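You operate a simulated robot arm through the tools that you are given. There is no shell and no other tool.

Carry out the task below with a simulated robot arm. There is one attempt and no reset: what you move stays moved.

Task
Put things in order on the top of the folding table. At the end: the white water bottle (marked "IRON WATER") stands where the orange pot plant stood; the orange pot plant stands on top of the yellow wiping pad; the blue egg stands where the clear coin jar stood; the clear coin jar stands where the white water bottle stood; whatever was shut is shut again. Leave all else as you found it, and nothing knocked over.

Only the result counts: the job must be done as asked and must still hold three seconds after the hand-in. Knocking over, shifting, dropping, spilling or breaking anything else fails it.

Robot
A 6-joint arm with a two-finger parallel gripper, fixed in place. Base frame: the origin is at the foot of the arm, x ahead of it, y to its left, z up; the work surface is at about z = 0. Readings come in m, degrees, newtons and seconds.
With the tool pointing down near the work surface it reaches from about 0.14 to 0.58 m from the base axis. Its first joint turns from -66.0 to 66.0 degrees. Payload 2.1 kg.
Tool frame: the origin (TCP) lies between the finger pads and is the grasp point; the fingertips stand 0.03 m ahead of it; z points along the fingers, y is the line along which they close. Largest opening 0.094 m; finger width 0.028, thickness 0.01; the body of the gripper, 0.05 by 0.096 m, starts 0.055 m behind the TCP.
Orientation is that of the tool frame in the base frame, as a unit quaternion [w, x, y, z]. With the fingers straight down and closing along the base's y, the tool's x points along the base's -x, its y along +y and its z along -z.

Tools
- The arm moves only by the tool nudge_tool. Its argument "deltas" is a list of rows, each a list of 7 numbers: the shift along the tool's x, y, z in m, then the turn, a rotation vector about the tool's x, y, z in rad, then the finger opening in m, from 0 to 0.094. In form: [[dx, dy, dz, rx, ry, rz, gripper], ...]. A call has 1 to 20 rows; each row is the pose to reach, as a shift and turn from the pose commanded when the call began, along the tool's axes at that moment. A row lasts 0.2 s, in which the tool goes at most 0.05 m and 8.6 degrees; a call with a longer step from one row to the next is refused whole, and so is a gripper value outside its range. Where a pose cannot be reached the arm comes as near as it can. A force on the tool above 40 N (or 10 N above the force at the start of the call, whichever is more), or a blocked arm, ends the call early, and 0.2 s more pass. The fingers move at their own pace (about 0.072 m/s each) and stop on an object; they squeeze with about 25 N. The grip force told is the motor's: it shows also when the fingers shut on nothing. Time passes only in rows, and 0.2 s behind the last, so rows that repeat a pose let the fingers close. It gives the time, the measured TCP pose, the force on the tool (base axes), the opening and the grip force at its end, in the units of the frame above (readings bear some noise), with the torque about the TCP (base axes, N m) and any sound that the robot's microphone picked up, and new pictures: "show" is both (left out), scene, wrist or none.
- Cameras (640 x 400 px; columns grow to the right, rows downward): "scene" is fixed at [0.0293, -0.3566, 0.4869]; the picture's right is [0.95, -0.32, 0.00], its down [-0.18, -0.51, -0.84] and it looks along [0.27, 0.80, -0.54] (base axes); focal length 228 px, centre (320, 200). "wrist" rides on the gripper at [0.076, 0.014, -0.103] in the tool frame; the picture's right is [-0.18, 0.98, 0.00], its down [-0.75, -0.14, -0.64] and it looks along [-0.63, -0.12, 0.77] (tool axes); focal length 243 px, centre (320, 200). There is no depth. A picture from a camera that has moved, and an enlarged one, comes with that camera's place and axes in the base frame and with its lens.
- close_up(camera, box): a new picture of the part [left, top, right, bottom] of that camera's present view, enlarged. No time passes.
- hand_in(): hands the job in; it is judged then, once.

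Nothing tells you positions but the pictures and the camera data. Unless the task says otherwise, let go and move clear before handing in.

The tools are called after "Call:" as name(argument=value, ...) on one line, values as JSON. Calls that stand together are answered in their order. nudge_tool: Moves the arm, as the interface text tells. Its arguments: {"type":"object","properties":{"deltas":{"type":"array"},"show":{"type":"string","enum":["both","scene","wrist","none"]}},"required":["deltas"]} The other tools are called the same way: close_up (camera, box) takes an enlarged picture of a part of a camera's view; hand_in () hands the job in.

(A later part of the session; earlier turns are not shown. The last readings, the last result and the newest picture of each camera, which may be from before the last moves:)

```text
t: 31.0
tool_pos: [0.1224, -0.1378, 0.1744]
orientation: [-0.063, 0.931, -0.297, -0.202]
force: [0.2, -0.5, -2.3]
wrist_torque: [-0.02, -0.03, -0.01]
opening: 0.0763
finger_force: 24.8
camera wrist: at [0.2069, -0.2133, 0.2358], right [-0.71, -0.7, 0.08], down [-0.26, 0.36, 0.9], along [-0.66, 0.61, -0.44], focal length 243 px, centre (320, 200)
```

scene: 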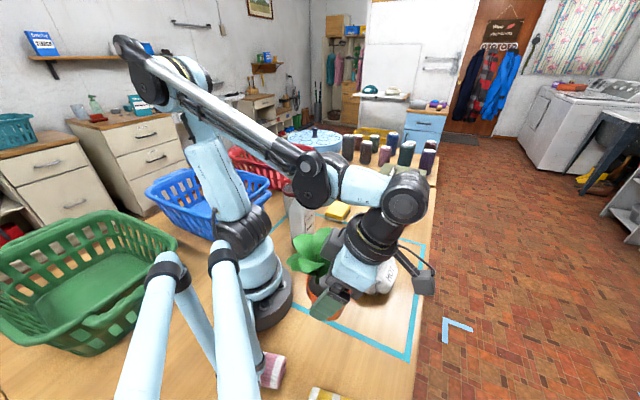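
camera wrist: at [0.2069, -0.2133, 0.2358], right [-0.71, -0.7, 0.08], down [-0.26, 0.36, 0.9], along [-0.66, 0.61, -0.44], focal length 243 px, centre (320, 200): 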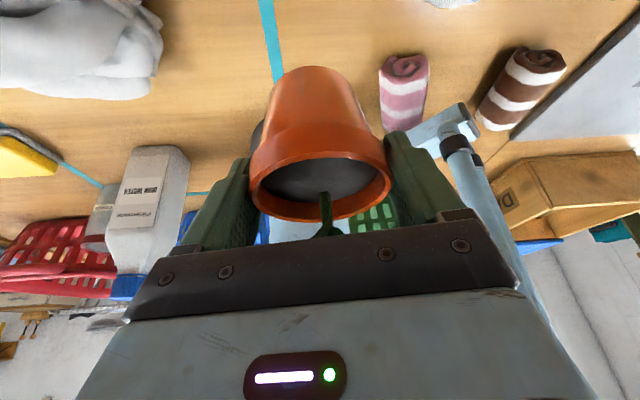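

The pot hangs steady. I'll carry it in a slow arc outward and round towards the pad, raising it a little more to pass over the gloves.

Call:
nudge_tool(deltas=[[0.0031, -0.0087, -0.01, -0.0254, 0.0002, -0.0556, 0.03], [0.0062, -0.0173, -0.02, -0.0507, 0.0003, -0.1111, 0.03], [0.0097, -0.0269, -0.0299, -0.0761, 0.0005, -0.1666, 0.03], [0.0132, -0.0365, -0.0397, -0.1015, 0.0007, -0.2221, 0.03], [0.0172, -0.0478, -0.0471, -0.1232, 0.0009, -0.2697, 0.03], [0.0212, -0.059, -0.0545, -0.1449, 0.001, -0.3173, 0.03], [0.0251, -0.0714, -0.0591, -0.1667, 0.0012, -0.3649, 0.03], [0.029, -0.0838, -0.0636, -0.1884, 0.0013, -0.4124, 0.03], [0.0326, -0.0975, -0.0653, -0.2102, 0.0015, -0.46, 0.03], [0.0361, -0.1112, -0.0669, -0.2319, 0.0016, -0.5076, 0.03], [0.0386, -0.1262, -0.0681, -0.2537, 0.0018, -0.5552, 0.03], [0.0411, -0.1412, -0.0693, -0.2754, 0.0019, -0.6027, 0.03], [0.042, -0.1569, -0.0698, -0.2972, 0.0021, -0.6503, 0.03], [0.0429, -0.1725, -0.0702, -0.3189, 0.0022, -0.6979, 0.03], [0.0419, -0.1891, -0.0698, -0.3406, 0.0023, -0.7455, 0.03], [0.0408, -0.2056, -0.0693, -0.3623, 0.0024, -0.7931, 0.03]], show="both")

```text
t: 34.4
tool_pos: [0.2955, -0.0064, 0.2198]
orientation: [0.029, 0.97, 0.124, -0.209]
force: [0.1, -0.1, -2.1]
wrist_torque: [-0.01, -0.04, 0.02]
opening: 0.0758
finger_force: 25.1
camera wrist: at [0.4095, 0.0083, 0.2807], right [0.09, -0.99, 0.08], down [-0.44, 0.03, 0.9], along [-0.89, -0.11, -0.44], focal length 243 px, centre (320, 200)
```

scene: 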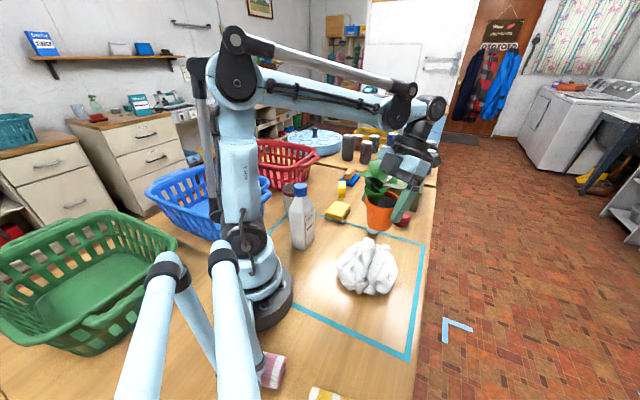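
wrist: 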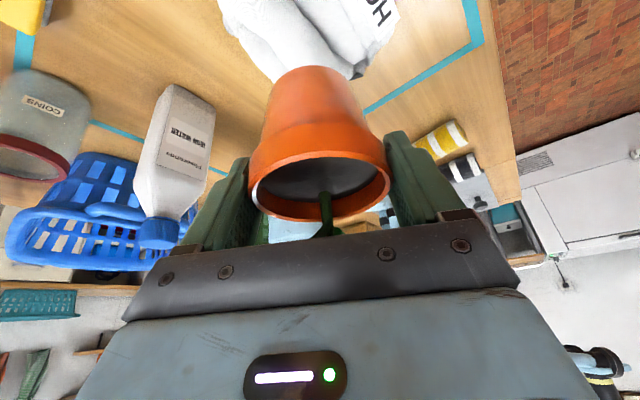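

The pot is still firmly held at (0.296, -0.006, 0.22) with the same load. I'll carry on along the arc to above the pad at about (0.303, 0.25).

Call:
nudge_tool(deltas=[[0.0094, -0.0127, -0.0043, -0.0216, 0.0002, -0.0478, 0.03], [0.0188, -0.0253, -0.0086, -0.0432, 0.0005, -0.0956, 0.03], [0.027, -0.0406, -0.0124, -0.0648, 0.0007, -0.1434, 0.03], [0.0352, -0.0559, -0.0162, -0.0864, 0.0009, -0.1911, 0.03], [0.0419, -0.0728, -0.0193, -0.108, 0.0012, -0.2389, 0.03], [0.0486, -0.0896, -0.0224, -0.1296, 0.0014, -0.2867, 0.03], [0.0538, -0.1076, -0.0249, -0.1512, 0.0016, -0.3345, 0.03], [0.0589, -0.1256, -0.0273, -0.1728, 0.0018, -0.3823, 0.03], [0.0632, -0.145, -0.0266, -0.1944, 0.002, -0.4301, 0.03], [0.0675, -0.1644, -0.0258, -0.216, 0.0023, -0.4778, 0.03], [0.0698, -0.1846, -0.0243, -0.2358, 0.0025, -0.5216, 0.03], [0.0721, -0.2047, -0.0227, -0.2556, 0.0027, -0.5654, 0.03], [0.0729, -0.2259, -0.0176, -0.2737, 0.0029, -0.6053, 0.03], [0.0736, -0.2472, -0.0124, -0.2917, 0.0031, -0.6451, 0.03], [0.0736, -0.2472, -0.0124, -0.2917, 0.0031, -0.6451, 0.03]], show="both")

```text
t: 37.6
tool_pos: [0.3039, 0.2504, 0.199]
orientation: [0.099, 0.867, 0.452, -0.187]
force: [0.6, 0.1, -2.3]
wrist_torque: [0.0, 0.02, -0.01]
opening: 0.0755
finger_force: 24.7
camera wrist: at [0.3799, 0.3345, 0.2595], right [0.71, -0.7, 0.08], down [-0.36, -0.26, 0.9], along [-0.6, -0.67, -0.44], focal length 243 px, centre (320, 200)
```

scene: 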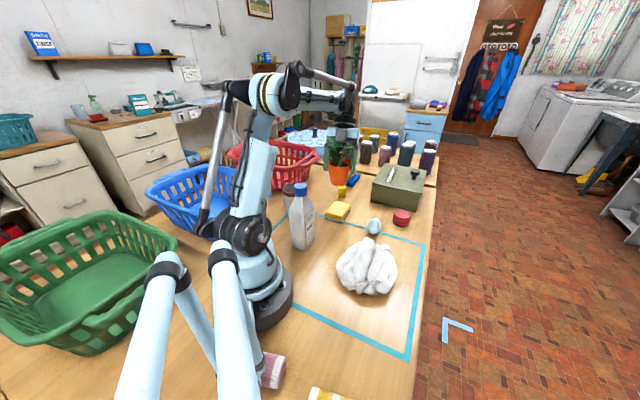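
wrist: 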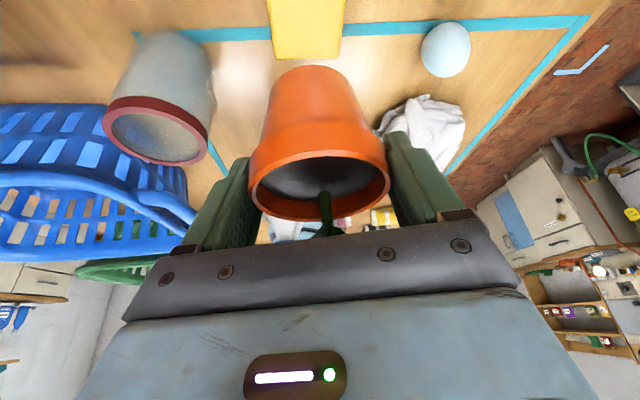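

The pot is over the pad region. I'll zoom in to line up the pot base with the pad.

Call:
close_up(camera="wrist", box=[220, 0, 420, 125])

Call:
close_up(camera="scene", box=[290, 130, 390, 240])

```text
3.20 times, centred on (320, 62) of wrist
camera zoom: at [0.3799, 0.3345, 0.2595], right [0.71, -0.7, 0.08], down [-0.36, -0.26, 0.9], along [-0.6, -0.67, -0.44], focal length 776 px, centre (320, 640)
```

zoom: 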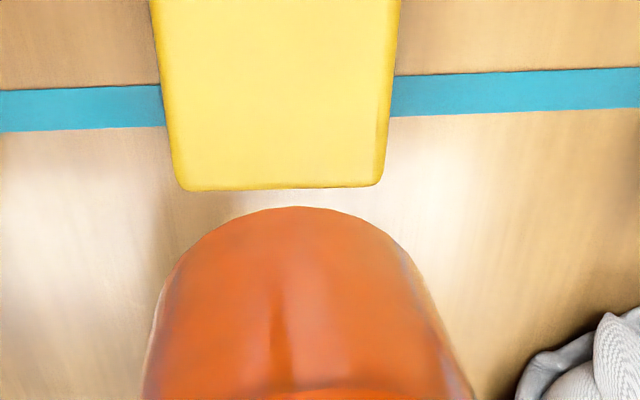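

```text
3.64 times, centred on (340, 185) of scene
camera zoom: at [0.0293, -0.3566, 0.487], right [0.95, -0.32, 0.0], down [-0.18, -0.51, -0.84], along [0.27, 0.8, -0.54], focal length 828 px, centre (247, 254)
```

zoom: 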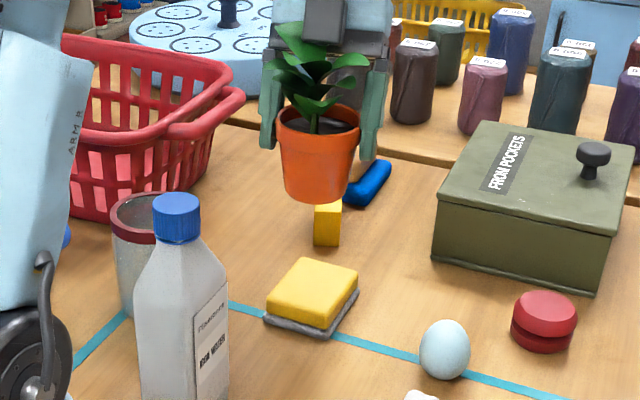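

The pad measures about 0.063 × 0.084 m, centred at (0.3045, 0.2495) with its top at about z = 0.025, and the pot is nearly over it. I'll lower to just above the pad.

Call:
nudge_tool(deltas=[[0.0044, 0.0001, 0.009, 0, 0, 0, 0.03], [0.0088, 0.0002, 0.018, 0, 0, 0, 0.03], [0.0131, 0.0002, 0.027, 0, 0, 0, 0.03], [0.0175, 0.0003, 0.036, 0, 0, 0, 0.03], [0.0219, 0.0004, 0.0451, 0, 0, 0, 0.03], [0.0263, 0.0004, 0.0541, 0, 0, 0, 0.03], [0.0306, 0.0005, 0.0631, 0, 0, 0, 0.03], [0.035, 0.0006, 0.0721, 0, 0, 0, 0.03], [0.0394, 0.0006, 0.0811, 0, 0, 0, 0.03], [0.0394, 0.0006, 0.0811, 0, 0, 0, 0.03]], show="both")

Call:
close_up(camera="scene", box=[290, 150, 390, 240])

Call:
close_up(camera="wrist", box=[220, 0, 420, 125])

```text
t: 39.8
tool_pos: [0.3045, 0.2514, 0.109]
orientation: [0.099, 0.866, 0.452, -0.186]
force: [0.0, 0.3, -1.9]
wrist_torque: [0.01, -0.02, 0.0]
opening: 0.0757
finger_force: 25.1
camera wrist: at [0.3813, 0.3353, 0.1693], right [0.71, -0.7, 0.08], down [-0.36, -0.26, 0.9], along [-0.6, -0.67, -0.44], focal length 243 px, centre (320, 200)
```

scene: 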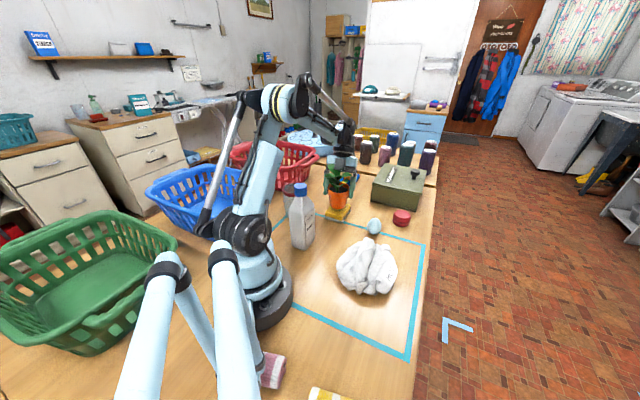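
wrist: 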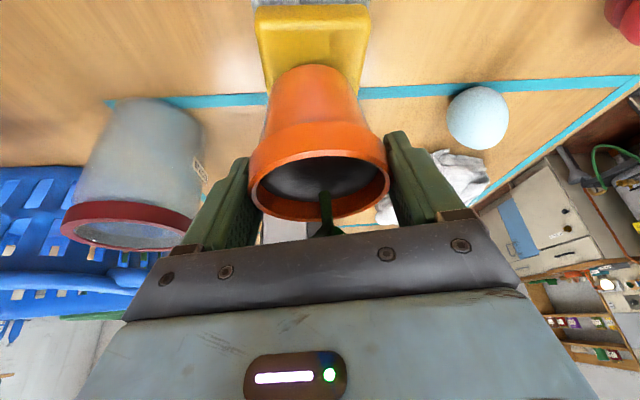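

```text
4.44 times, centred on (340, 195) of scene
camera zoom: at [0.0293, -0.3566, 0.487], right [0.95, -0.32, 0.0], down [-0.18, -0.51, -0.84], along [0.27, 0.8, -0.54], focal length 1012 px, centre (231, 222)
```

zoom: 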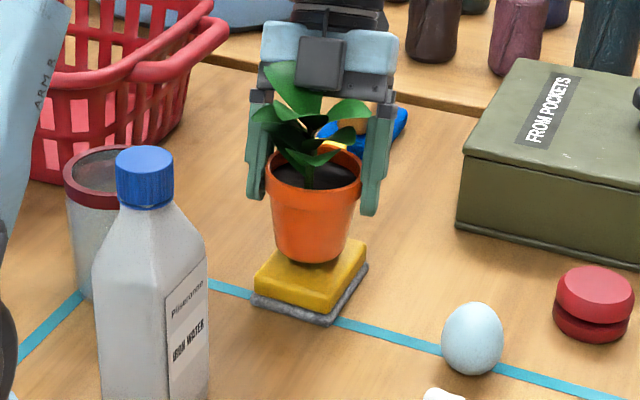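

```text
3.20 times, centred on (320, 62) of wrist
camera zoom: at [0.3813, 0.3353, 0.1693], right [0.71, -0.7, 0.08], down [-0.36, -0.26, 0.9], along [-0.6, -0.67, -0.44], focal length 776 px, centre (320, 640)
```

zoom: 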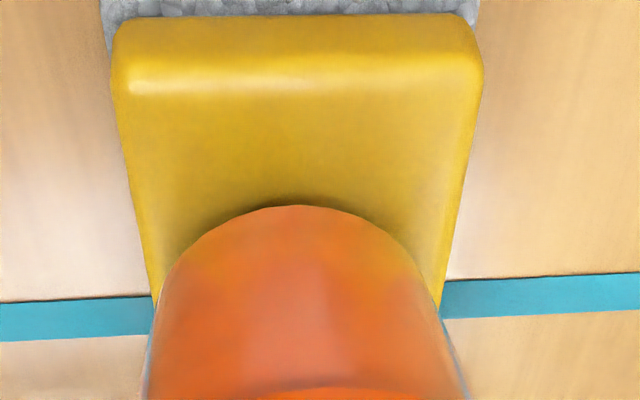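

The pot is lined up over the pad and still hanging free. I'll lower it in small steps and watch for the load to leave the gripper.

Call:
nudge_tool(deltas=[[0.0008, 0, 0.0018, 0, 0, 0, 0.03], [0.0017, 0, 0.0036, 0, 0, 0, 0.03], [0.0025, 0, 0.0055, 0, 0, 0, 0.03], [0.0025, 0, 0.0055, 0, 0, 0, 0.03]], show="none")

```text
t: 40.8
tool_pos: [0.3054, 0.2514, 0.104]
orientation: [0.099, 0.866, 0.453, -0.186]
force: [-0.5, 0.6, -2.9]
wrist_torque: [0.02, -0.03, -0.02]
opening: 0.0756
finger_force: 24.5
```

Call:
nudge_tool(deltas=[[0.0008, 0, 0.0018, 0, 0, 0, 0.03], [0.0017, 0, 0.0036, 0, 0, 0, 0.03], [0.0017, 0, 0.0036, 0, 0, 0, 0.03]], show="none")

```text
t: 41.6
tool_pos: [0.3059, 0.2514, 0.0978]
orientation: [0.099, 0.867, 0.452, -0.186]
force: [0.3, 0.0, -3.9]
wrist_torque: [0.03, -0.02, -0.01]
opening: 0.0755
finger_force: 25.4
```

Call:
nudge_tool(deltas=[[0, 0, 0, 0, 0, 0, 0.03], [0, 0, 0, 0, 0, 0, 0.03]], show="both")

Call:
close_up(camera="scene", box=[290, 150, 390, 240])

Call:
close_up(camera="wrist", box=[220, 0, 420, 250])

```text
t: 42.2
tool_pos: [0.3058, 0.252, 0.0996]
orientation: [0.099, 0.866, 0.453, -0.187]
force: [-0.4, -0.6, -2.8]
wrist_torque: [0.03, -0.01, 0.01]
opening: 0.0756
finger_force: 25.1
camera wrist: at [0.3819, 0.3354, 0.1602], right [0.71, -0.7, 0.08], down [-0.36, -0.26, 0.9], along [-0.6, -0.67, -0.44], focal length 243 px, centre (320, 200)
```

scene: 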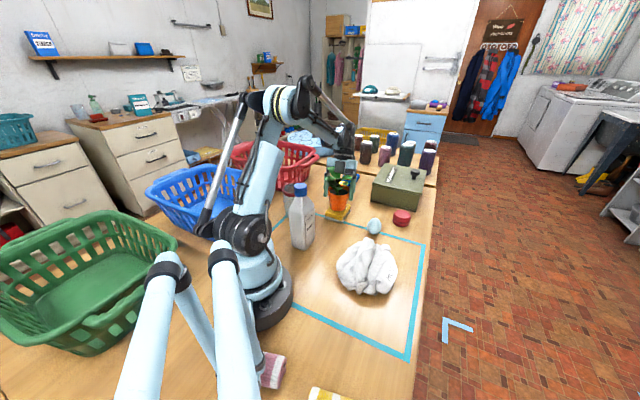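
wrist: 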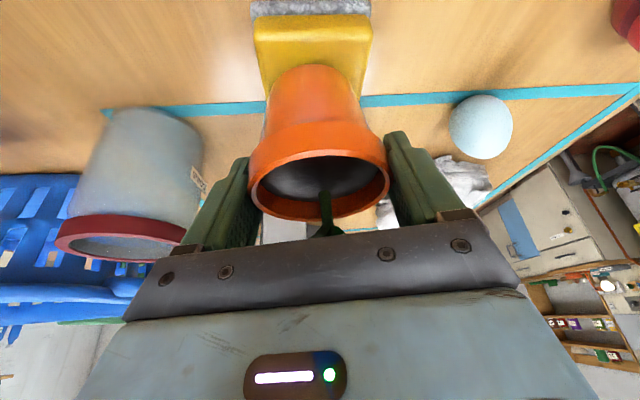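

```text
4.44 times, centred on (340, 195) of scene
camera zoom: at [0.0293, -0.3566, 0.487], right [0.95, -0.32, 0.0], down [-0.18, -0.51, -0.84], along [0.27, 0.8, -0.54], focal length 1012 px, centre (231, 222)
```

zoom: 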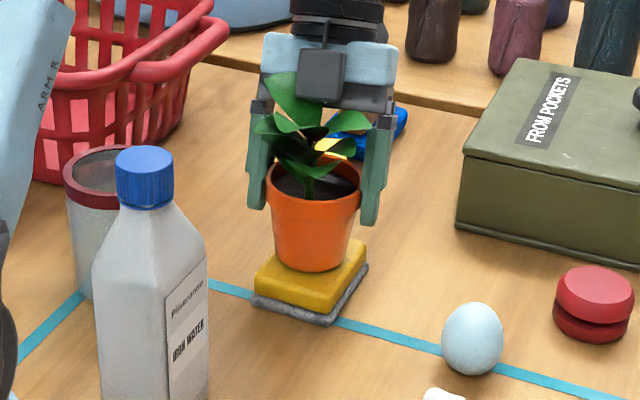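

```text
1.60 times, centred on (320, 125) of wrist
camera zoom: at [0.3819, 0.3354, 0.1602], right [0.71, -0.7, 0.08], down [-0.36, -0.26, 0.9], along [-0.6, -0.67, -0.44], focal length 388 px, centre (320, 320)
```

zoom: 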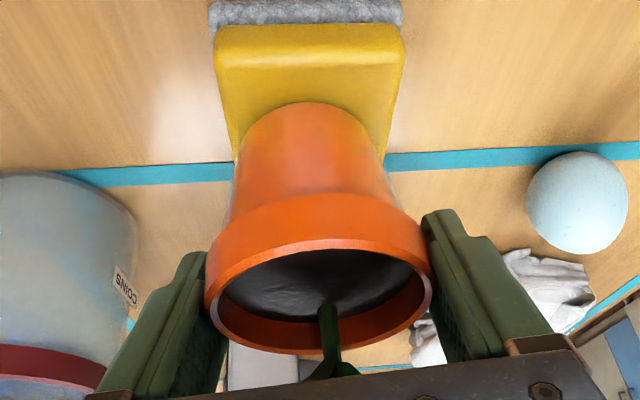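

Call:
nudge_tool(deltas=[[0.0008, 0, 0.0018, 0, 0, 0, 0.03], [0.0017, 0, 0.0036, 0, 0, 0, 0.03], [0.0017, 0, 0.0036, 0, 0, 0, 0.03]], show="none")

```text
t: 43.0
tool_pos: [0.306, 0.2513, 0.0966]
orientation: [0.1, 0.866, 0.453, -0.188]
force: [-3.4, 0.6, 20.0]
wrist_torque: [0.0, -0.03, -0.04]
opening: 0.0757
finger_force: 24.5
```

Contact: the pad now pushes back with 20 N. I'll ease up about 1.5 mm before letting go.

Call:
nudge_tool(deltas=[[-0.0006, 0, -0.0013, 0, 0, 0, 0.03], [-0.0006, 0, -0.0013, 0, 0, 0, 0.03]], show="none")

```text
t: 43.6
tool_pos: [0.3064, 0.2513, 0.0969]
orientation: [0.1, 0.867, 0.452, -0.185]
force: [-1.8, -2.1, 2.4]
wrist_torque: [-0.22, 0.08, -0.09]
opening: 0.0755
finger_force: 25.3
```

The load is now only about 2 N of contact. I'll open the fingers gently.

Call:
nudge_tool(deltas=[[0, 0, 0, 0, 0, 0, 0.077], [0, 0, 0, 0, 0, 0, 0.082], [0, 0, 0, 0, 0, 0, 0.088], [0, 0, 0, 0, 0, 0, 0.094], [0, 0, 0, 0, 0, 0, 0.094]], show="both")

Call:
close_up(camera="wrist", box=[220, 0, 420, 250])

Call:
close_up(camera="scene", box=[290, 150, 390, 240])

```text
t: 44.8
tool_pos: [0.3061, 0.2505, 0.0978]
orientation: [0.099, 0.866, 0.452, -0.187]
force: [0.0, -0.2, 0.0]
wrist_torque: [0.01, 0.01, -0.03]
opening: 0.0939
finger_force: 0.0
camera wrist: at [0.3817, 0.3351, 0.158], right [0.71, -0.7, 0.08], down [-0.36, -0.26, 0.9], along [-0.6, -0.67, -0.44], focal length 243 px, centre (320, 200)
```

scene: 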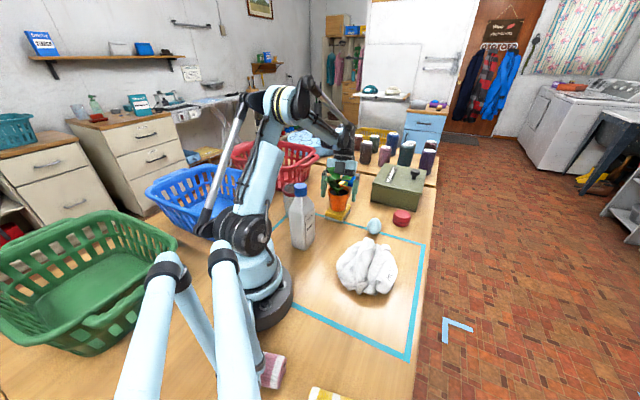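
wrist: 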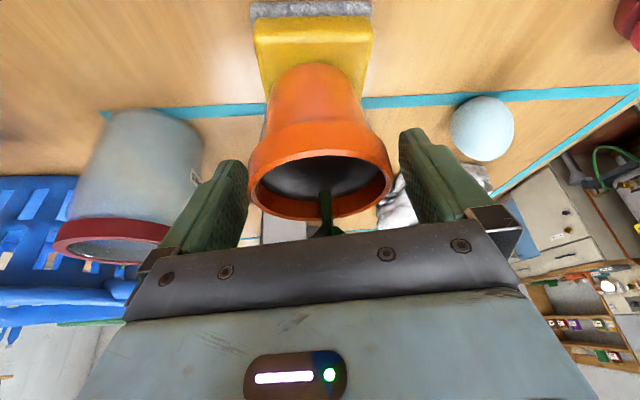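

```text
1.60 times, centred on (320, 125) of wrist
camera zoom: at [0.3817, 0.3351, 0.158], right [0.71, -0.7, 0.08], down [-0.36, -0.26, 0.9], along [-0.6, -0.67, -0.44], focal length 388 px, centre (320, 320)
```

zoom: 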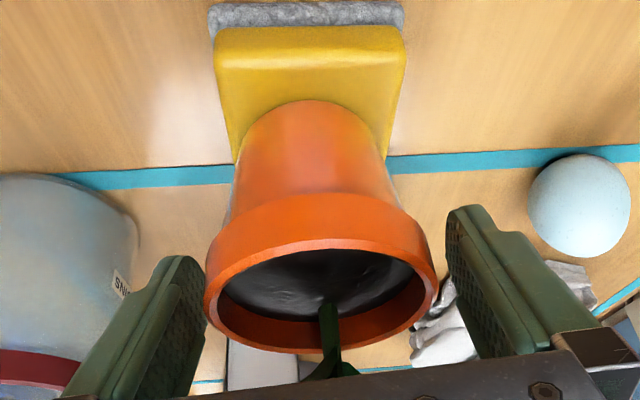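

```text
4.44 times, centred on (340, 195) of scene
camera zoom: at [0.0293, -0.3566, 0.4869], right [0.95, -0.32, 0.0], down [-0.18, -0.51, -0.84], along [0.27, 0.8, -0.54], focal length 1012 px, centre (231, 222)
```

zoom: 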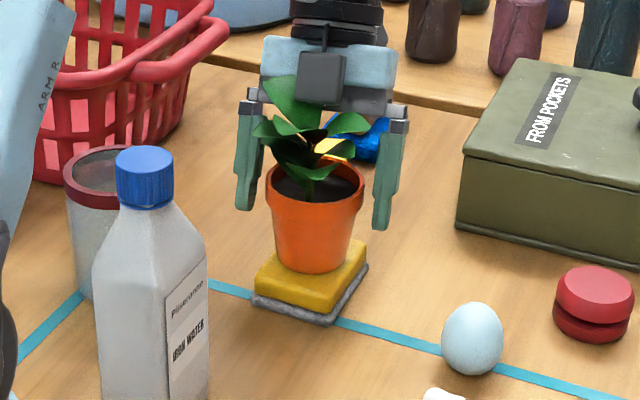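

The plant now stands on the pad on its own. I'll back straight out along the tool axis.

Call:
nudge_tool(deltas=[[0, 0, -0.01, 0, 0, 0, 0.094], [0, 0, -0.025, 0, 0, 0, 0.094], [0, 0, -0.045, 0, 0, 0, 0.094], [0, 0, -0.065, 0, 0, 0, 0.094], [0, 0, -0.09, 0, 0, 0, 0.094], [0, 0, -0.12, 0, 0, 0, 0.094], [0, 0, -0.15, 0, 0, 0, 0.094], [0, 0, -0.15, 0, 0, 0, 0.094]], show="both")

Call:
close_up(camera="scene", box=[290, 150, 390, 240])

```text
t: 46.6
tool_pos: [0.3403, 0.3015, 0.2335]
orientation: [0.1, 0.866, 0.452, -0.187]
force: [-0.1, -0.3, 0.8]
wrist_torque: [0.01, -0.01, -0.01]
opening: 0.0939
finger_force: 0.0
camera wrist: at [0.4163, 0.3856, 0.295], right [0.71, -0.7, 0.08], down [-0.36, -0.26, 0.9], along [-0.6, -0.67, -0.44], focal length 243 px, centre (320, 200)
```

scene: 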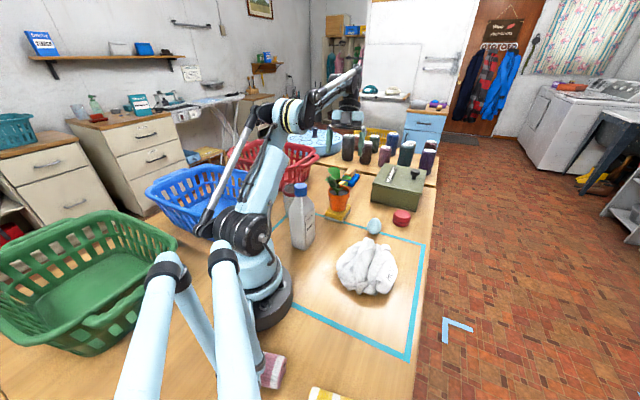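
wrist: 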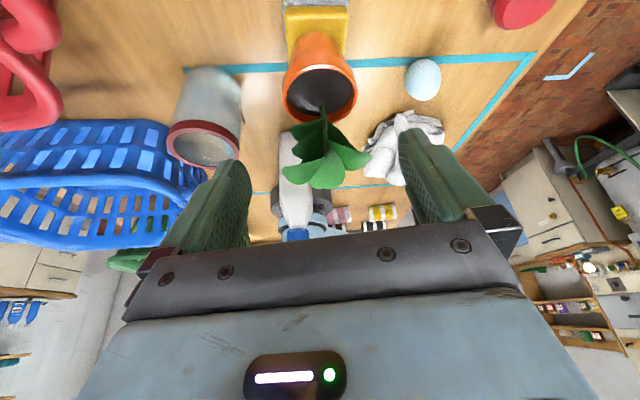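

```text
4.44 times, centred on (340, 195) of scene
camera zoom: at [0.0293, -0.3566, 0.4869], right [0.95, -0.32, 0.0], down [-0.18, -0.51, -0.84], along [0.27, 0.8, -0.54], focal length 1012 px, centre (231, 222)
```

zoom: 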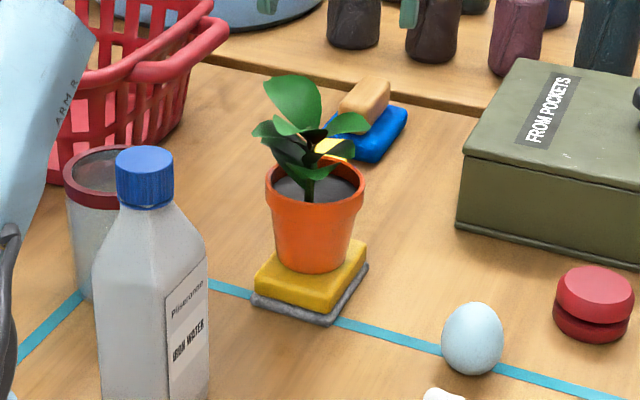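

The plant stands cleanly on the pad. Next is the bottle: I'll raise and level the hand, then move over the bottle, which is around (0.144, 0.146), to take it by its cap from above.

Call:
nudge_tool(deltas=[[-0.012, 0.0007, -0.0159, 0.0005, 0.0845, 0, 0.094], [-0.0241, 0.0013, -0.0318, 0.001, 0.169, 0, 0.094], [-0.0361, 0.002, -0.0476, 0.0016, 0.2536, 0, 0.094], [-0.0482, 0.0026, -0.0635, 0.0021, 0.3382, 0, 0.094], [-0.0602, 0.0033, -0.0794, 0.0027, 0.4227, 0, 0.094], [-0.0602, 0.0033, -0.0794, 0.0027, 0.4227, 0, 0.094]], show="wrist")

```text
t: 48.0
tool_pos: [0.33, 0.2817, 0.3318]
orientation: [0.001, 0.887, 0.463, -0.001]
force: [-0.4, -0.4, 0.6]
wrist_torque: [0.01, 0.0, -0.01]
opening: 0.0938
finger_force: 0.0
camera wrist: at [0.3865, 0.3359, 0.4327], right [0.7, -0.71, 0.0], down [-0.55, -0.54, 0.64], along [-0.46, -0.45, -0.77], focal length 243 px, centre (320, 200)
```

wrist: 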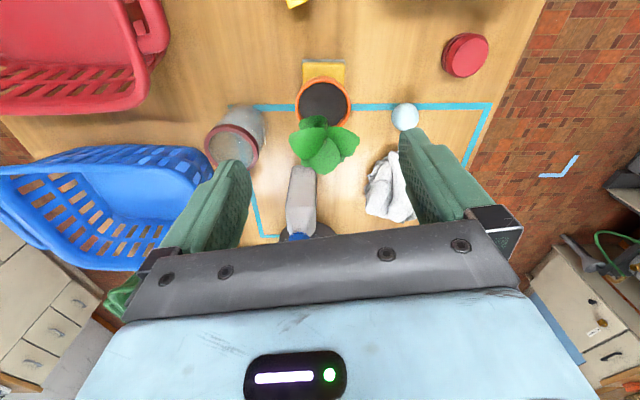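

Call:
nudge_tool(deltas=[[-0.031, -0.0107, 0.0045, 0, 0, -0.005, 0.094], [-0.0622, -0.0213, 0.0091, 0, 0, -0.01, 0.094], [-0.0933, -0.032, 0.0136, 0, 0, -0.015, 0.094], [-0.1243, -0.0427, 0.0182, 0, 0, -0.02, 0.094], [-0.1554, -0.0534, 0.0227, 0, 0, -0.025, 0.094], [-0.1865, -0.064, 0.0273, 0, 0, -0.03, 0.094], [-0.2176, -0.0747, 0.0318, 0, 0, -0.035, 0.094], [-0.2176, -0.0747, 0.0318, 0, 0, -0.035, 0.094]], show="both")

```text
t: 49.8
tool_pos: [0.1419, 0.1472, 0.3002]
orientation: [0.002, 0.878, 0.479, -0.001]
force: [1.0, -0.2, -0.1]
wrist_torque: [-0.02, 0.04, -0.04]
opening: 0.0938
finger_force: 0.0
camera wrist: at [0.1974, 0.2037, 0.4007], right [0.73, -0.69, 0.0], down [-0.53, -0.55, 0.64], along [-0.44, -0.47, -0.76], focal length 243 px, centre (320, 200)
```

scene: 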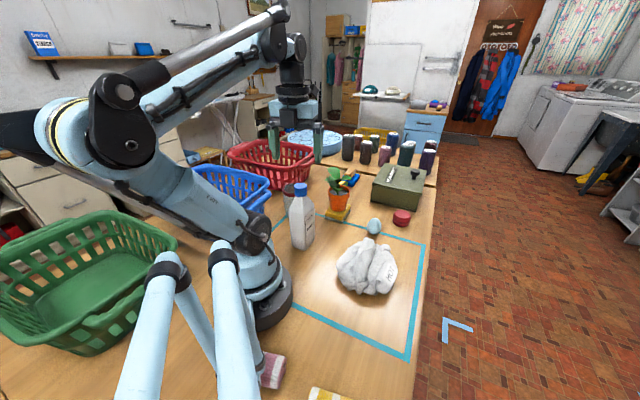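
wrist: 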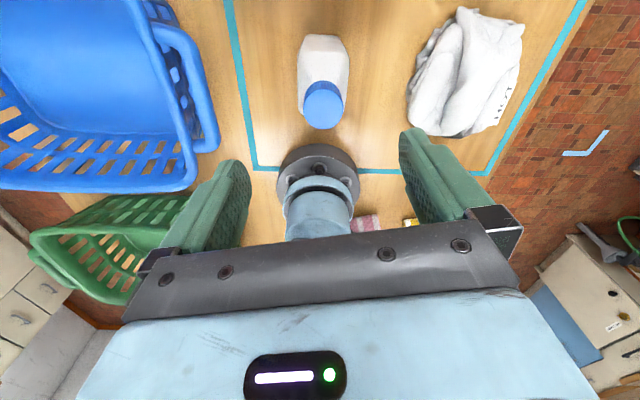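

Call:
close_up(camera="wrist", box=[260, 20, 390, 145])

Call:
close_up(camera="scene", box=[270, 170, 340, 260])

```text
3.20 times, centred on (325, 82) of wrist
camera zoom: at [0.1974, 0.2037, 0.4007], right [0.73, -0.69, 0.0], down [-0.53, -0.55, 0.64], along [-0.44, -0.47, -0.76], focal length 776 px, centre (304, 576)
```

zoom: 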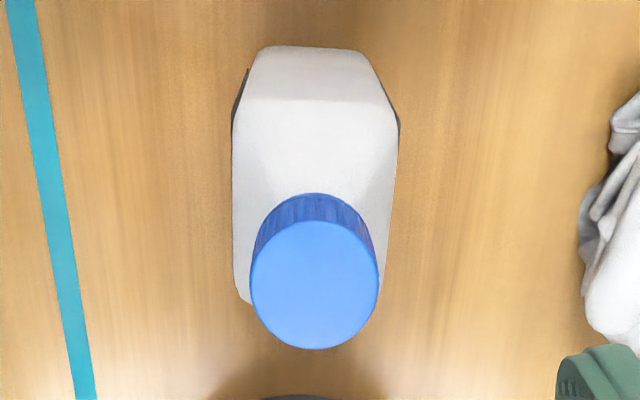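

```text
4.44 times, centred on (305, 215) of scene
camera zoom: at [0.0293, -0.3566, 0.4869], right [0.95, -0.32, 0.0], down [-0.18, -0.51, -0.84], along [0.27, 0.8, -0.54], focal length 1012 px, centre (387, 133)
```

zoom: 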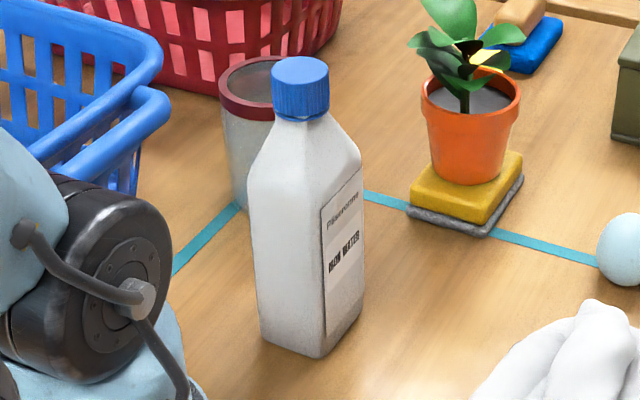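

The cap centre is about 6 mm off the tool axis in x and 4 mm in y, with its top at about z = 0.20. I'll correct that and descend to just above it.

Call:
nudge_tool(deltas=[[0.002, 0.0013, 0.015, 0, 0, 0, 0.094], [0.004, 0.0026, 0.03, 0, 0, 0, 0.094], [0.006, 0.004, 0.045, 0, 0, 0, 0.094], [0.006, 0.004, 0.06, 0, 0, 0, 0.094], [0.006, 0.004, 0.06, 0, 0, 0, 0.094]], show="both")

Call:
close_up(camera="wrist", box=[220, 40, 420, 240])

```text
t: 51.0
tool_pos: [0.15, 0.1505, 0.2383]
orientation: [0.002, 0.879, 0.477, 0.0]
force: [0.6, 0.6, -0.3]
wrist_torque: [0.0, -0.04, 0.0]
opening: 0.0938
finger_force: 0.0
camera wrist: at [0.2051, 0.2061, 0.3396], right [0.73, -0.69, 0.0], down [-0.53, -0.55, 0.64], along [-0.44, -0.47, -0.76], focal length 243 px, centre (320, 200)
```

scene: 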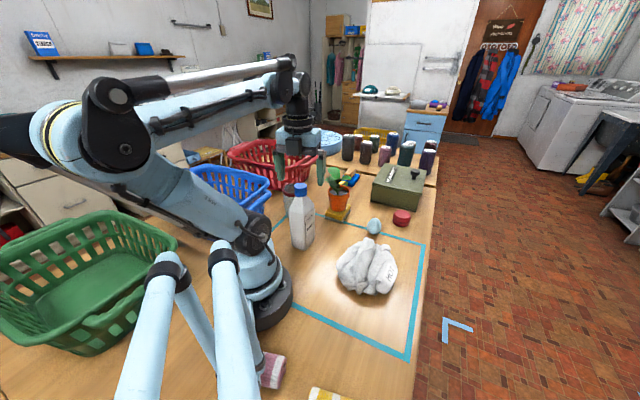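
wrist: 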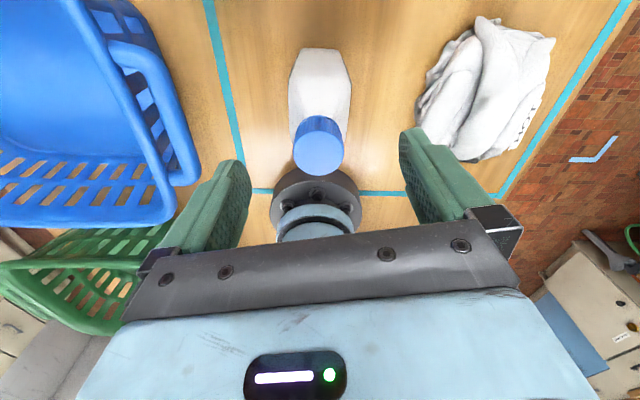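

```text
2.00 times, centred on (320, 140) of wrist
camera zoom: at [0.2051, 0.2061, 0.3396], right [0.73, -0.69, 0.0], down [-0.53, -0.55, 0.64], along [-0.44, -0.47, -0.76], focal length 485 px, centre (320, 320)
```

zoom: 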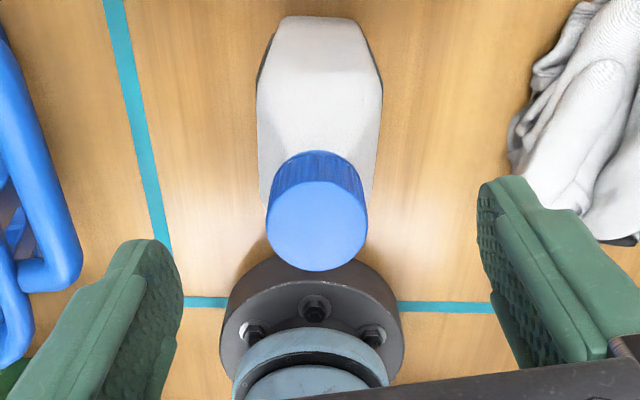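

The cap is centred between the fingers with its top at z = 0.200. I'll descend 0.043 m so that the pads span the cap.

Call:
nudge_tool(deltas=[[-0.0005, -0.001, 0.012, 0, 0, 0, 0.094], [-0.001, -0.001, 0.024, 0, 0, 0, 0.094], [-0.001, -0.001, 0.034, 0, 0, 0, 0.094], [-0.001, -0.001, 0.043, 0, 0, 0, 0.094], [-0.001, -0.001, 0.043, 0, 0, 0, 0.094]], show="wrist")

Call:
close_up(camera="scene", box=[260, 150, 350, 260])

Call:
close_up(camera="wrist", box=[220, 40, 420, 240])

```text
t: 52.2
tool_pos: [0.1502, 0.1484, 0.1967]
orientation: [0.001, 0.878, 0.478, -0.001]
force: [-0.3, 1.2, -0.4]
wrist_torque: [-0.02, -0.02, 0.02]
opening: 0.0939
finger_force: 0.0
camera wrist: at [0.2047, 0.2054, 0.2978], right [0.73, -0.69, 0.0], down [-0.53, -0.55, 0.64], along [-0.44, -0.47, -0.76], focal length 243 px, centre (320, 200)
```

wrist: 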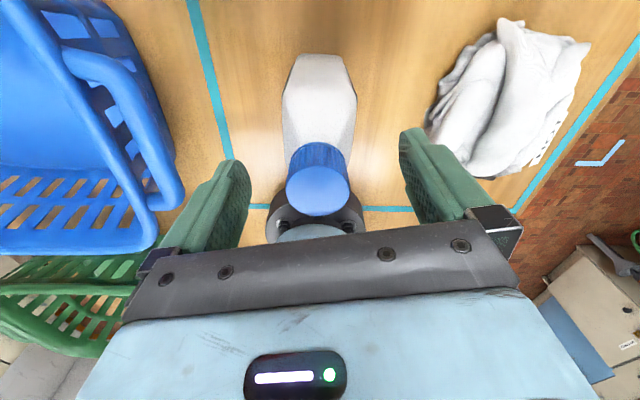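

```text
3.64 times, centred on (305, 205) of scene
camera zoom: at [0.0293, -0.3566, 0.4869], right [0.95, -0.32, 0.0], down [-0.18, -0.51, -0.84], along [0.27, 0.8, -0.54], focal length 828 px, centre (374, 182)
```

zoom: 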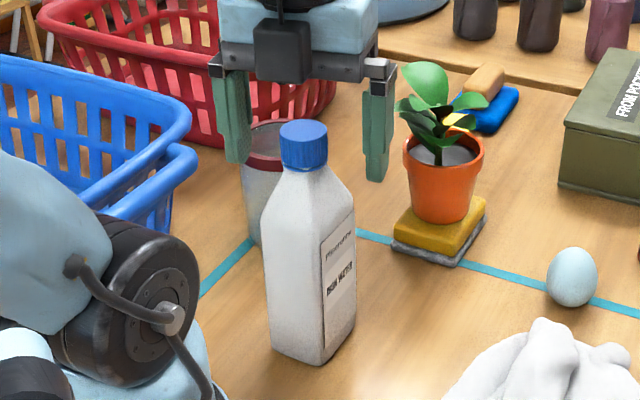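

```text
2.00 times, centred on (320, 140) of wrist
camera zoom: at [0.2047, 0.2054, 0.2978], right [0.73, -0.69, 0.0], down [-0.53, -0.55, 0.64], along [-0.44, -0.47, -0.76], focal length 485 px, centre (320, 320)
```

zoom: 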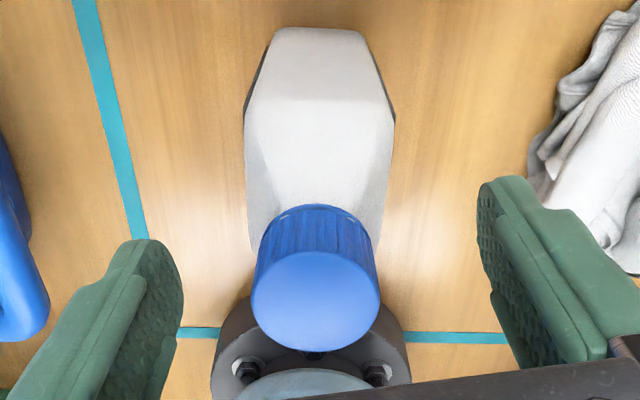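

The cap is right between the pads. Closing now.

Call:
nudge_tool(deltas=[[0, 0, 0, 0, 0, 0, 0.07], [0, 0, 0, 0, 0, 0, 0.05], [0, 0, 0, 0, 0, 0, 0.035], [0, 0, 0, 0, 0, 0, 0.01], [0, 0, 0, 0, 0, 0, 0.01], [0, 0, 0, 0, 0, 0, 0.01], [0, 0, 0, 0, 0, 0, 0.01]], show="both")

Call:
close_up(camera="scene", box=[260, 150, 350, 260])

```text
t: 53.8
tool_pos: [0.1503, 0.1477, 0.1976]
orientation: [0.001, 0.879, 0.477, -0.001]
force: [-0.6, 1.0, -0.4]
wrist_torque: [0.04, 0.04, 0.01]
opening: 0.0324
finger_force: 25.1
camera wrist: at [0.2047, 0.2053, 0.2979], right [0.73, -0.69, 0.0], down [-0.53, -0.55, 0.64], along [-0.44, -0.47, -0.76], focal length 243 px, centre (320, 200)
```

scene: 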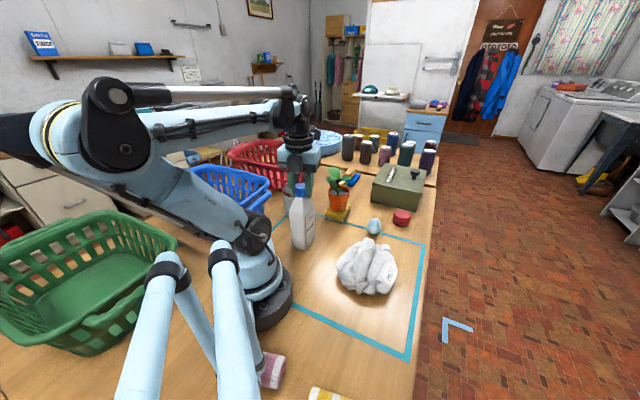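
wrist: 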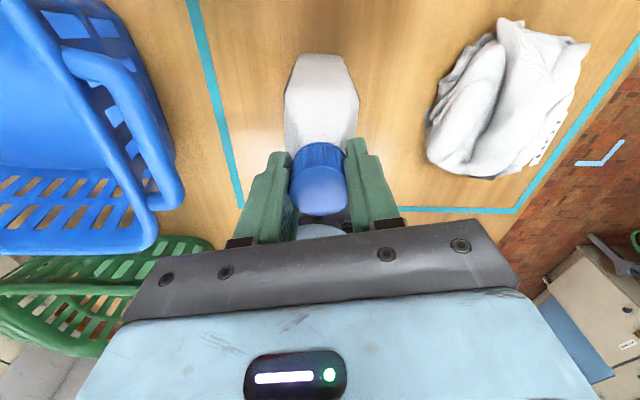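

```text
3.64 times, centred on (305, 205) of scene
camera zoom: at [0.0293, -0.3566, 0.487], right [0.95, -0.32, 0.0], down [-0.18, -0.51, -0.84], along [0.27, 0.8, -0.54], focal length 828 px, centre (374, 182)
```

zoom: 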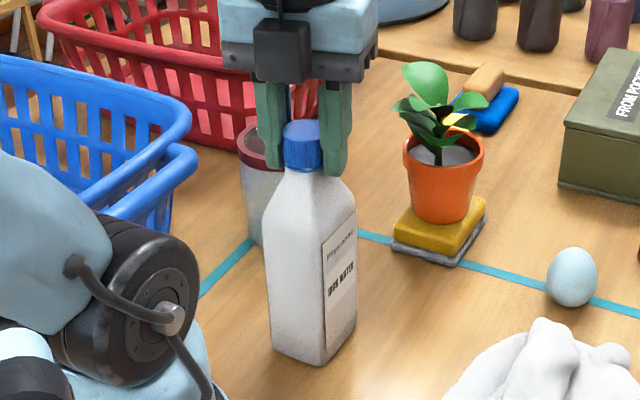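

The cap is held at 0.0324 m with 25 N. I'll lift very slowly first to check the load.

Call:
nudge_tool(deltas=[[0, 0, -0.001, 0, 0, 0, 0.01], [0, 0, -0.002, 0, 0, 0, 0.01], [0, 0, -0.004, 0, 0, 0, 0.01], [0, 0, -0.006, 0, 0, 0, 0.01], [0, 0, -0.008, 0, 0, 0, 0.01], [0, 0, -0.008, 0, 0, 0, 0.01]], show="wrist")

Call:
close_up(camera="scene", box=[260, 150, 350, 260])

```text
t: 55.2
tool_pos: [0.1494, 0.1503, 0.2041]
orientation: [0.002, 0.878, 0.478, 0.0]
force: [0.0, 1.0, -4.1]
wrist_torque: [-0.03, -0.01, 0.01]
opening: 0.0322
finger_force: 25.5
camera wrist: at [0.2043, 0.207, 0.3052], right [0.73, -0.69, 0.0], down [-0.53, -0.55, 0.64], along [-0.44, -0.47, -0.76], focal length 243 px, centre (320, 200)
```

wrist: 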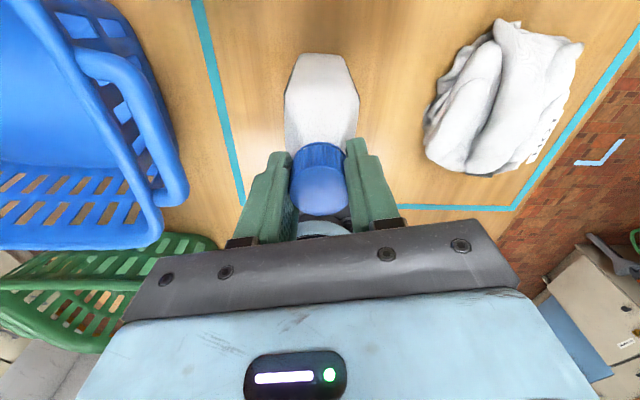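

```text
3.64 times, centred on (305, 205) of scene
camera zoom: at [0.0293, -0.3566, 0.487], right [0.95, -0.32, 0.0], down [-0.18, -0.51, -0.84], along [0.27, 0.8, -0.54], focal length 828 px, centre (374, 182)
```

zoom: 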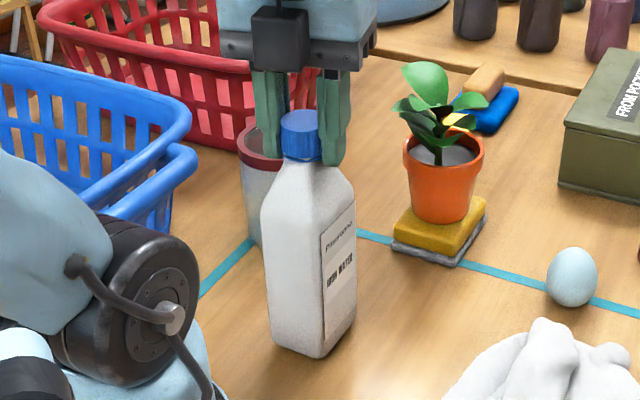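

The bottle hangs freely, with a load of about 4 N and the cap staying on. I'll lift it to about 0.325.

Call:
nudge_tool(deltas=[[0, 0, -0.004, 0, 0, 0, 0.01], [0, 0, -0.012, 0, 0, 0, 0.01], [0, 0, -0.024, 0, 0, 0, 0.01], [0, 0, -0.036, 0, 0, 0, 0.01], [0, 0, -0.048, 0, 0, 0, 0.01], [0, 0, -0.06, 0, 0, 0, 0.01], [0, 0, -0.072, 0, 0, 0, 0.01], [0, 0, -0.084, 0, 0, 0, 0.01], [0, 0, -0.096, 0, 0, 0, 0.01], [0, 0, -0.108, 0, 0, 0, 0.01], [0, 0, -0.116, 0, 0, 0, 0.01], [0, 0, -0.12, 0, 0, 0, 0.01], [0, 0, -0.12, 0, 0, 0, 0.01]], show="both")

```text
t: 58.0
tool_pos: [0.15, 0.1498, 0.3244]
orientation: [0.002, 0.878, 0.478, -0.001]
force: [0.2, -0.3, -3.7]
wrist_torque: [-0.01, 0.01, 0.02]
opening: 0.0324
finger_force: 25.2
camera wrist: at [0.2047, 0.2067, 0.426], right [0.73, -0.69, 0.0], down [-0.53, -0.55, 0.64], along [-0.44, -0.47, -0.76], focal length 243 px, centre (320, 200)
```

scene: 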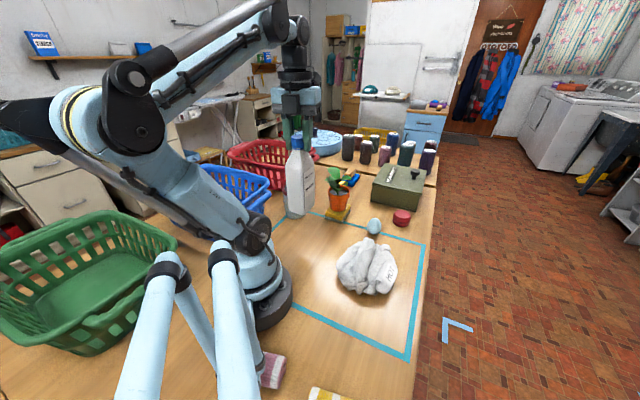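
wrist: 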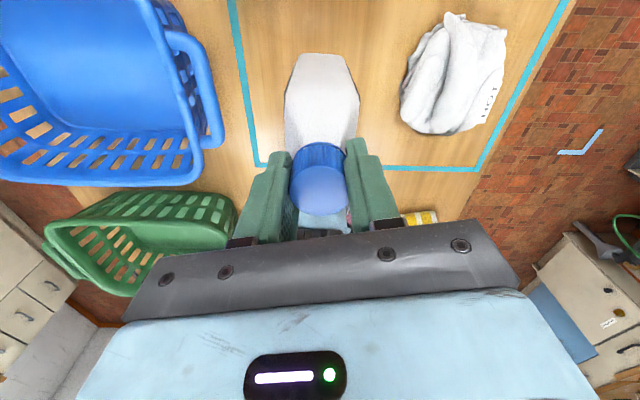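

Call:
nudge_tool(deltas=[[-0.0056, 0.0207, 0, 0, 0, 0.1016, 0.01], [-0.0133, 0.0408, 0, 0, 0, 0.2031, 0.01], [-0.023, 0.0599, 0, 0, 0, 0.3047, 0.01], [-0.0345, 0.0779, 0, 0, 0, 0.4063, 0.01], [-0.0478, 0.0947, 0, 0, 0, 0.5078, 0.01], [-0.0628, 0.1101, 0, 0, 0, 0.6094, 0.01], [-0.0793, 0.1239, 0, 0, 0, 0.7109, 0.01], [-0.0972, 0.1359, 0, 0, 0, 0.8125, 0.01], [-0.1174, 0.1428, 0, 0, 0, 0.9141, 0.01], [-0.138, 0.1476, 0, 0, 0, 1.0156, 0.01], [-0.1587, 0.1501, 0, 0, 0, 1.1172, 0.01], [-0.1796, 0.15, 0, 0, 0, 1.2188, 0.01], [-0.1996, 0.1483, 0, 0, 0, 1.3203, 0.01], [-0.2189, 0.1445, 0, 0, 0, 1.4219, 0.01], [-0.2375, 0.1389, 0, 0, 0, 1.5234, 0.01], [-0.2549, 0.1314, 0, 0, 0, 1.625, 0.01], [-0.2549, 0.1314, 0, 0, 0, 1.625, 0.01], [-0.2549, 0.1314, 0, 0, 0, 1.625, 0.01]], show="both")

```text
t: 61.8
tool_pos: [0.1211, -0.1359, 0.3248]
orientation: [0.002, 0.951, -0.309, 0.0]
force: [0.2, 0.1, -3.3]
wrist_torque: [-0.02, 0.0, 0.03]
opening: 0.0324
finger_force: 24.9
camera wrist: at [0.1753, -0.1923, 0.4272], right [-0.73, -0.69, 0.0], down [-0.53, 0.56, 0.64], along [-0.44, 0.46, -0.77], focal length 243 px, centre (320, 200)
```

scene: 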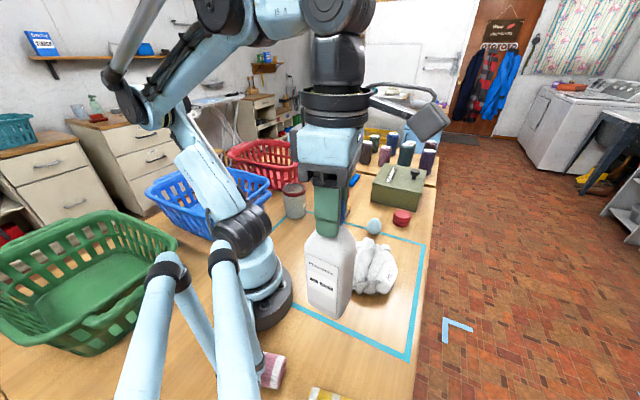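
wrist: 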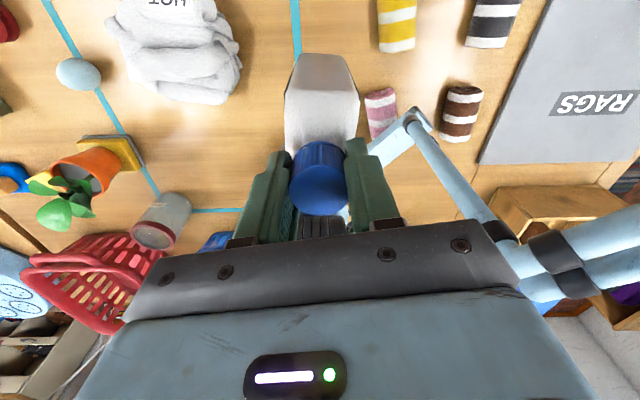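

The bottle is above the plant's old spot at (0.121, -0.136) and hangs straight. I'll lower it to just above the table.

Call:
nudge_tool(deltas=[[0, 0, 0.006, 0, 0, 0, 0.01], [0, 0, 0.018, 0, 0, 0, 0.01], [0, 0, 0.03, 0, 0, 0, 0.01], [0, 0, 0.042, 0, 0, 0, 0.01], [0, 0, 0.054, 0, 0, 0, 0.01], [0, 0, 0.066, 0, 0, 0, 0.01], [0, 0, 0.078, 0, 0, 0, 0.01], [0, 0, 0.09, 0, 0, 0, 0.01], [0, 0, 0.1, 0, 0, 0, 0.01], [0, 0, 0.108, 0, 0, 0, 0.01], [0, 0, 0.114, 0, 0, 0, 0.01], [0, 0, 0.114, 0, 0, 0, 0.01]], show="both")

Call:
close_up(camera="scene", box=[270, 250, 390, 360])

```text
t: 64.4
tool_pos: [0.1218, -0.1367, 0.2116]
orientation: [0.003, 0.951, -0.309, 0.0]
force: [-0.9, -0.9, -3.3]
wrist_torque: [0.0, 0.0, -0.02]
opening: 0.0322
finger_force: 25.4
camera wrist: at [0.1769, -0.1918, 0.313], right [-0.73, -0.69, 0.0], down [-0.53, 0.56, 0.64], along [-0.44, 0.46, -0.77], focal length 243 px, centre (320, 200)
```

scene: 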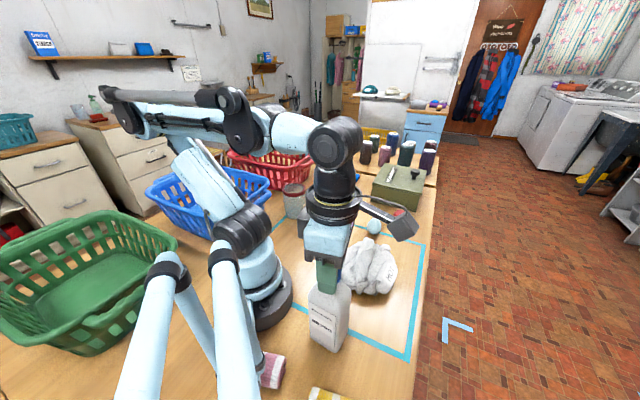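
wrist: 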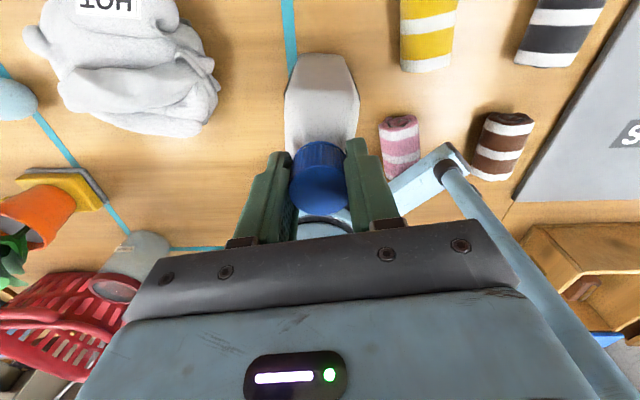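

```text
3.64 times, centred on (330, 305) of scene
camera zoom: at [0.0293, -0.3566, 0.4869], right [0.95, -0.32, 0.0], down [-0.18, -0.51, -0.84], along [0.27, 0.8, -0.54], focal length 828 px, centre (284, -182)
```

zoom: 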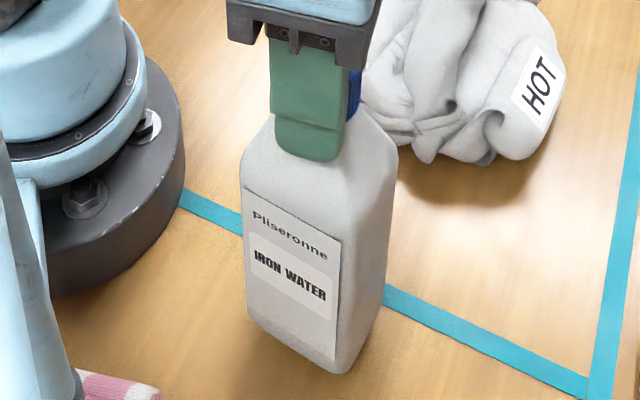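

The base lines up with the plant's old footprint to within a few millimetres. I'll go down the last bit slowly, watching the force.

Call:
nudge_tool(deltas=[[0, 0, 0.003, 0, 0, 0, 0.01], [0, 0, 0.006, 0, 0, 0, 0.01], [0, 0, 0.009, 0, 0, 0, 0.01], [0, 0, 0.011, 0, 0, 0, 0.01], [0, 0, 0.011, 0, 0, 0, 0.01]], show="none")

```text
t: 65.6
tool_pos: [0.1215, -0.1366, 0.2003]
orientation: [0.001, 0.951, -0.309, 0.0]
force: [0.1, -0.5, -4.1]
wrist_torque: [0.0, 0.0, 0.02]
opening: 0.0322
finger_force: 24.5
```

Call:
nudge_tool(deltas=[[0, 0, 0.001, 0, 0, 0, 0.01], [0, 0, 0.002, 0, 0, 0, 0.01], [0, 0, 0.002, 0, 0, 0, 0.01]], show="none")

```text
t: 66.4
tool_pos: [0.1237, -0.1363, 0.1986]
orientation: [0.002, 0.951, -0.309, 0.0]
force: [0.2, 0.4, -3.5]
wrist_torque: [-0.03, 0.0, 0.0]
opening: 0.0323
finger_force: 24.9
```

Call:
nudge_tool(deltas=[[0, 0, 0.001, 0, 0, 0, 0.01], [0, 0, 0.0015, 0, 0, 0, 0.01], [0, 0, 0.0015, 0, 0, 0, 0.01]], show="none")

```text
t: 67.2
tool_pos: [0.123, -0.1363, 0.1972]
orientation: [0.002, 0.951, -0.308, 0.0]
force: [1.0, -0.3, -3.8]
wrist_torque: [0.01, 0.0, -0.04]
opening: 0.0323
finger_force: 25.3
```

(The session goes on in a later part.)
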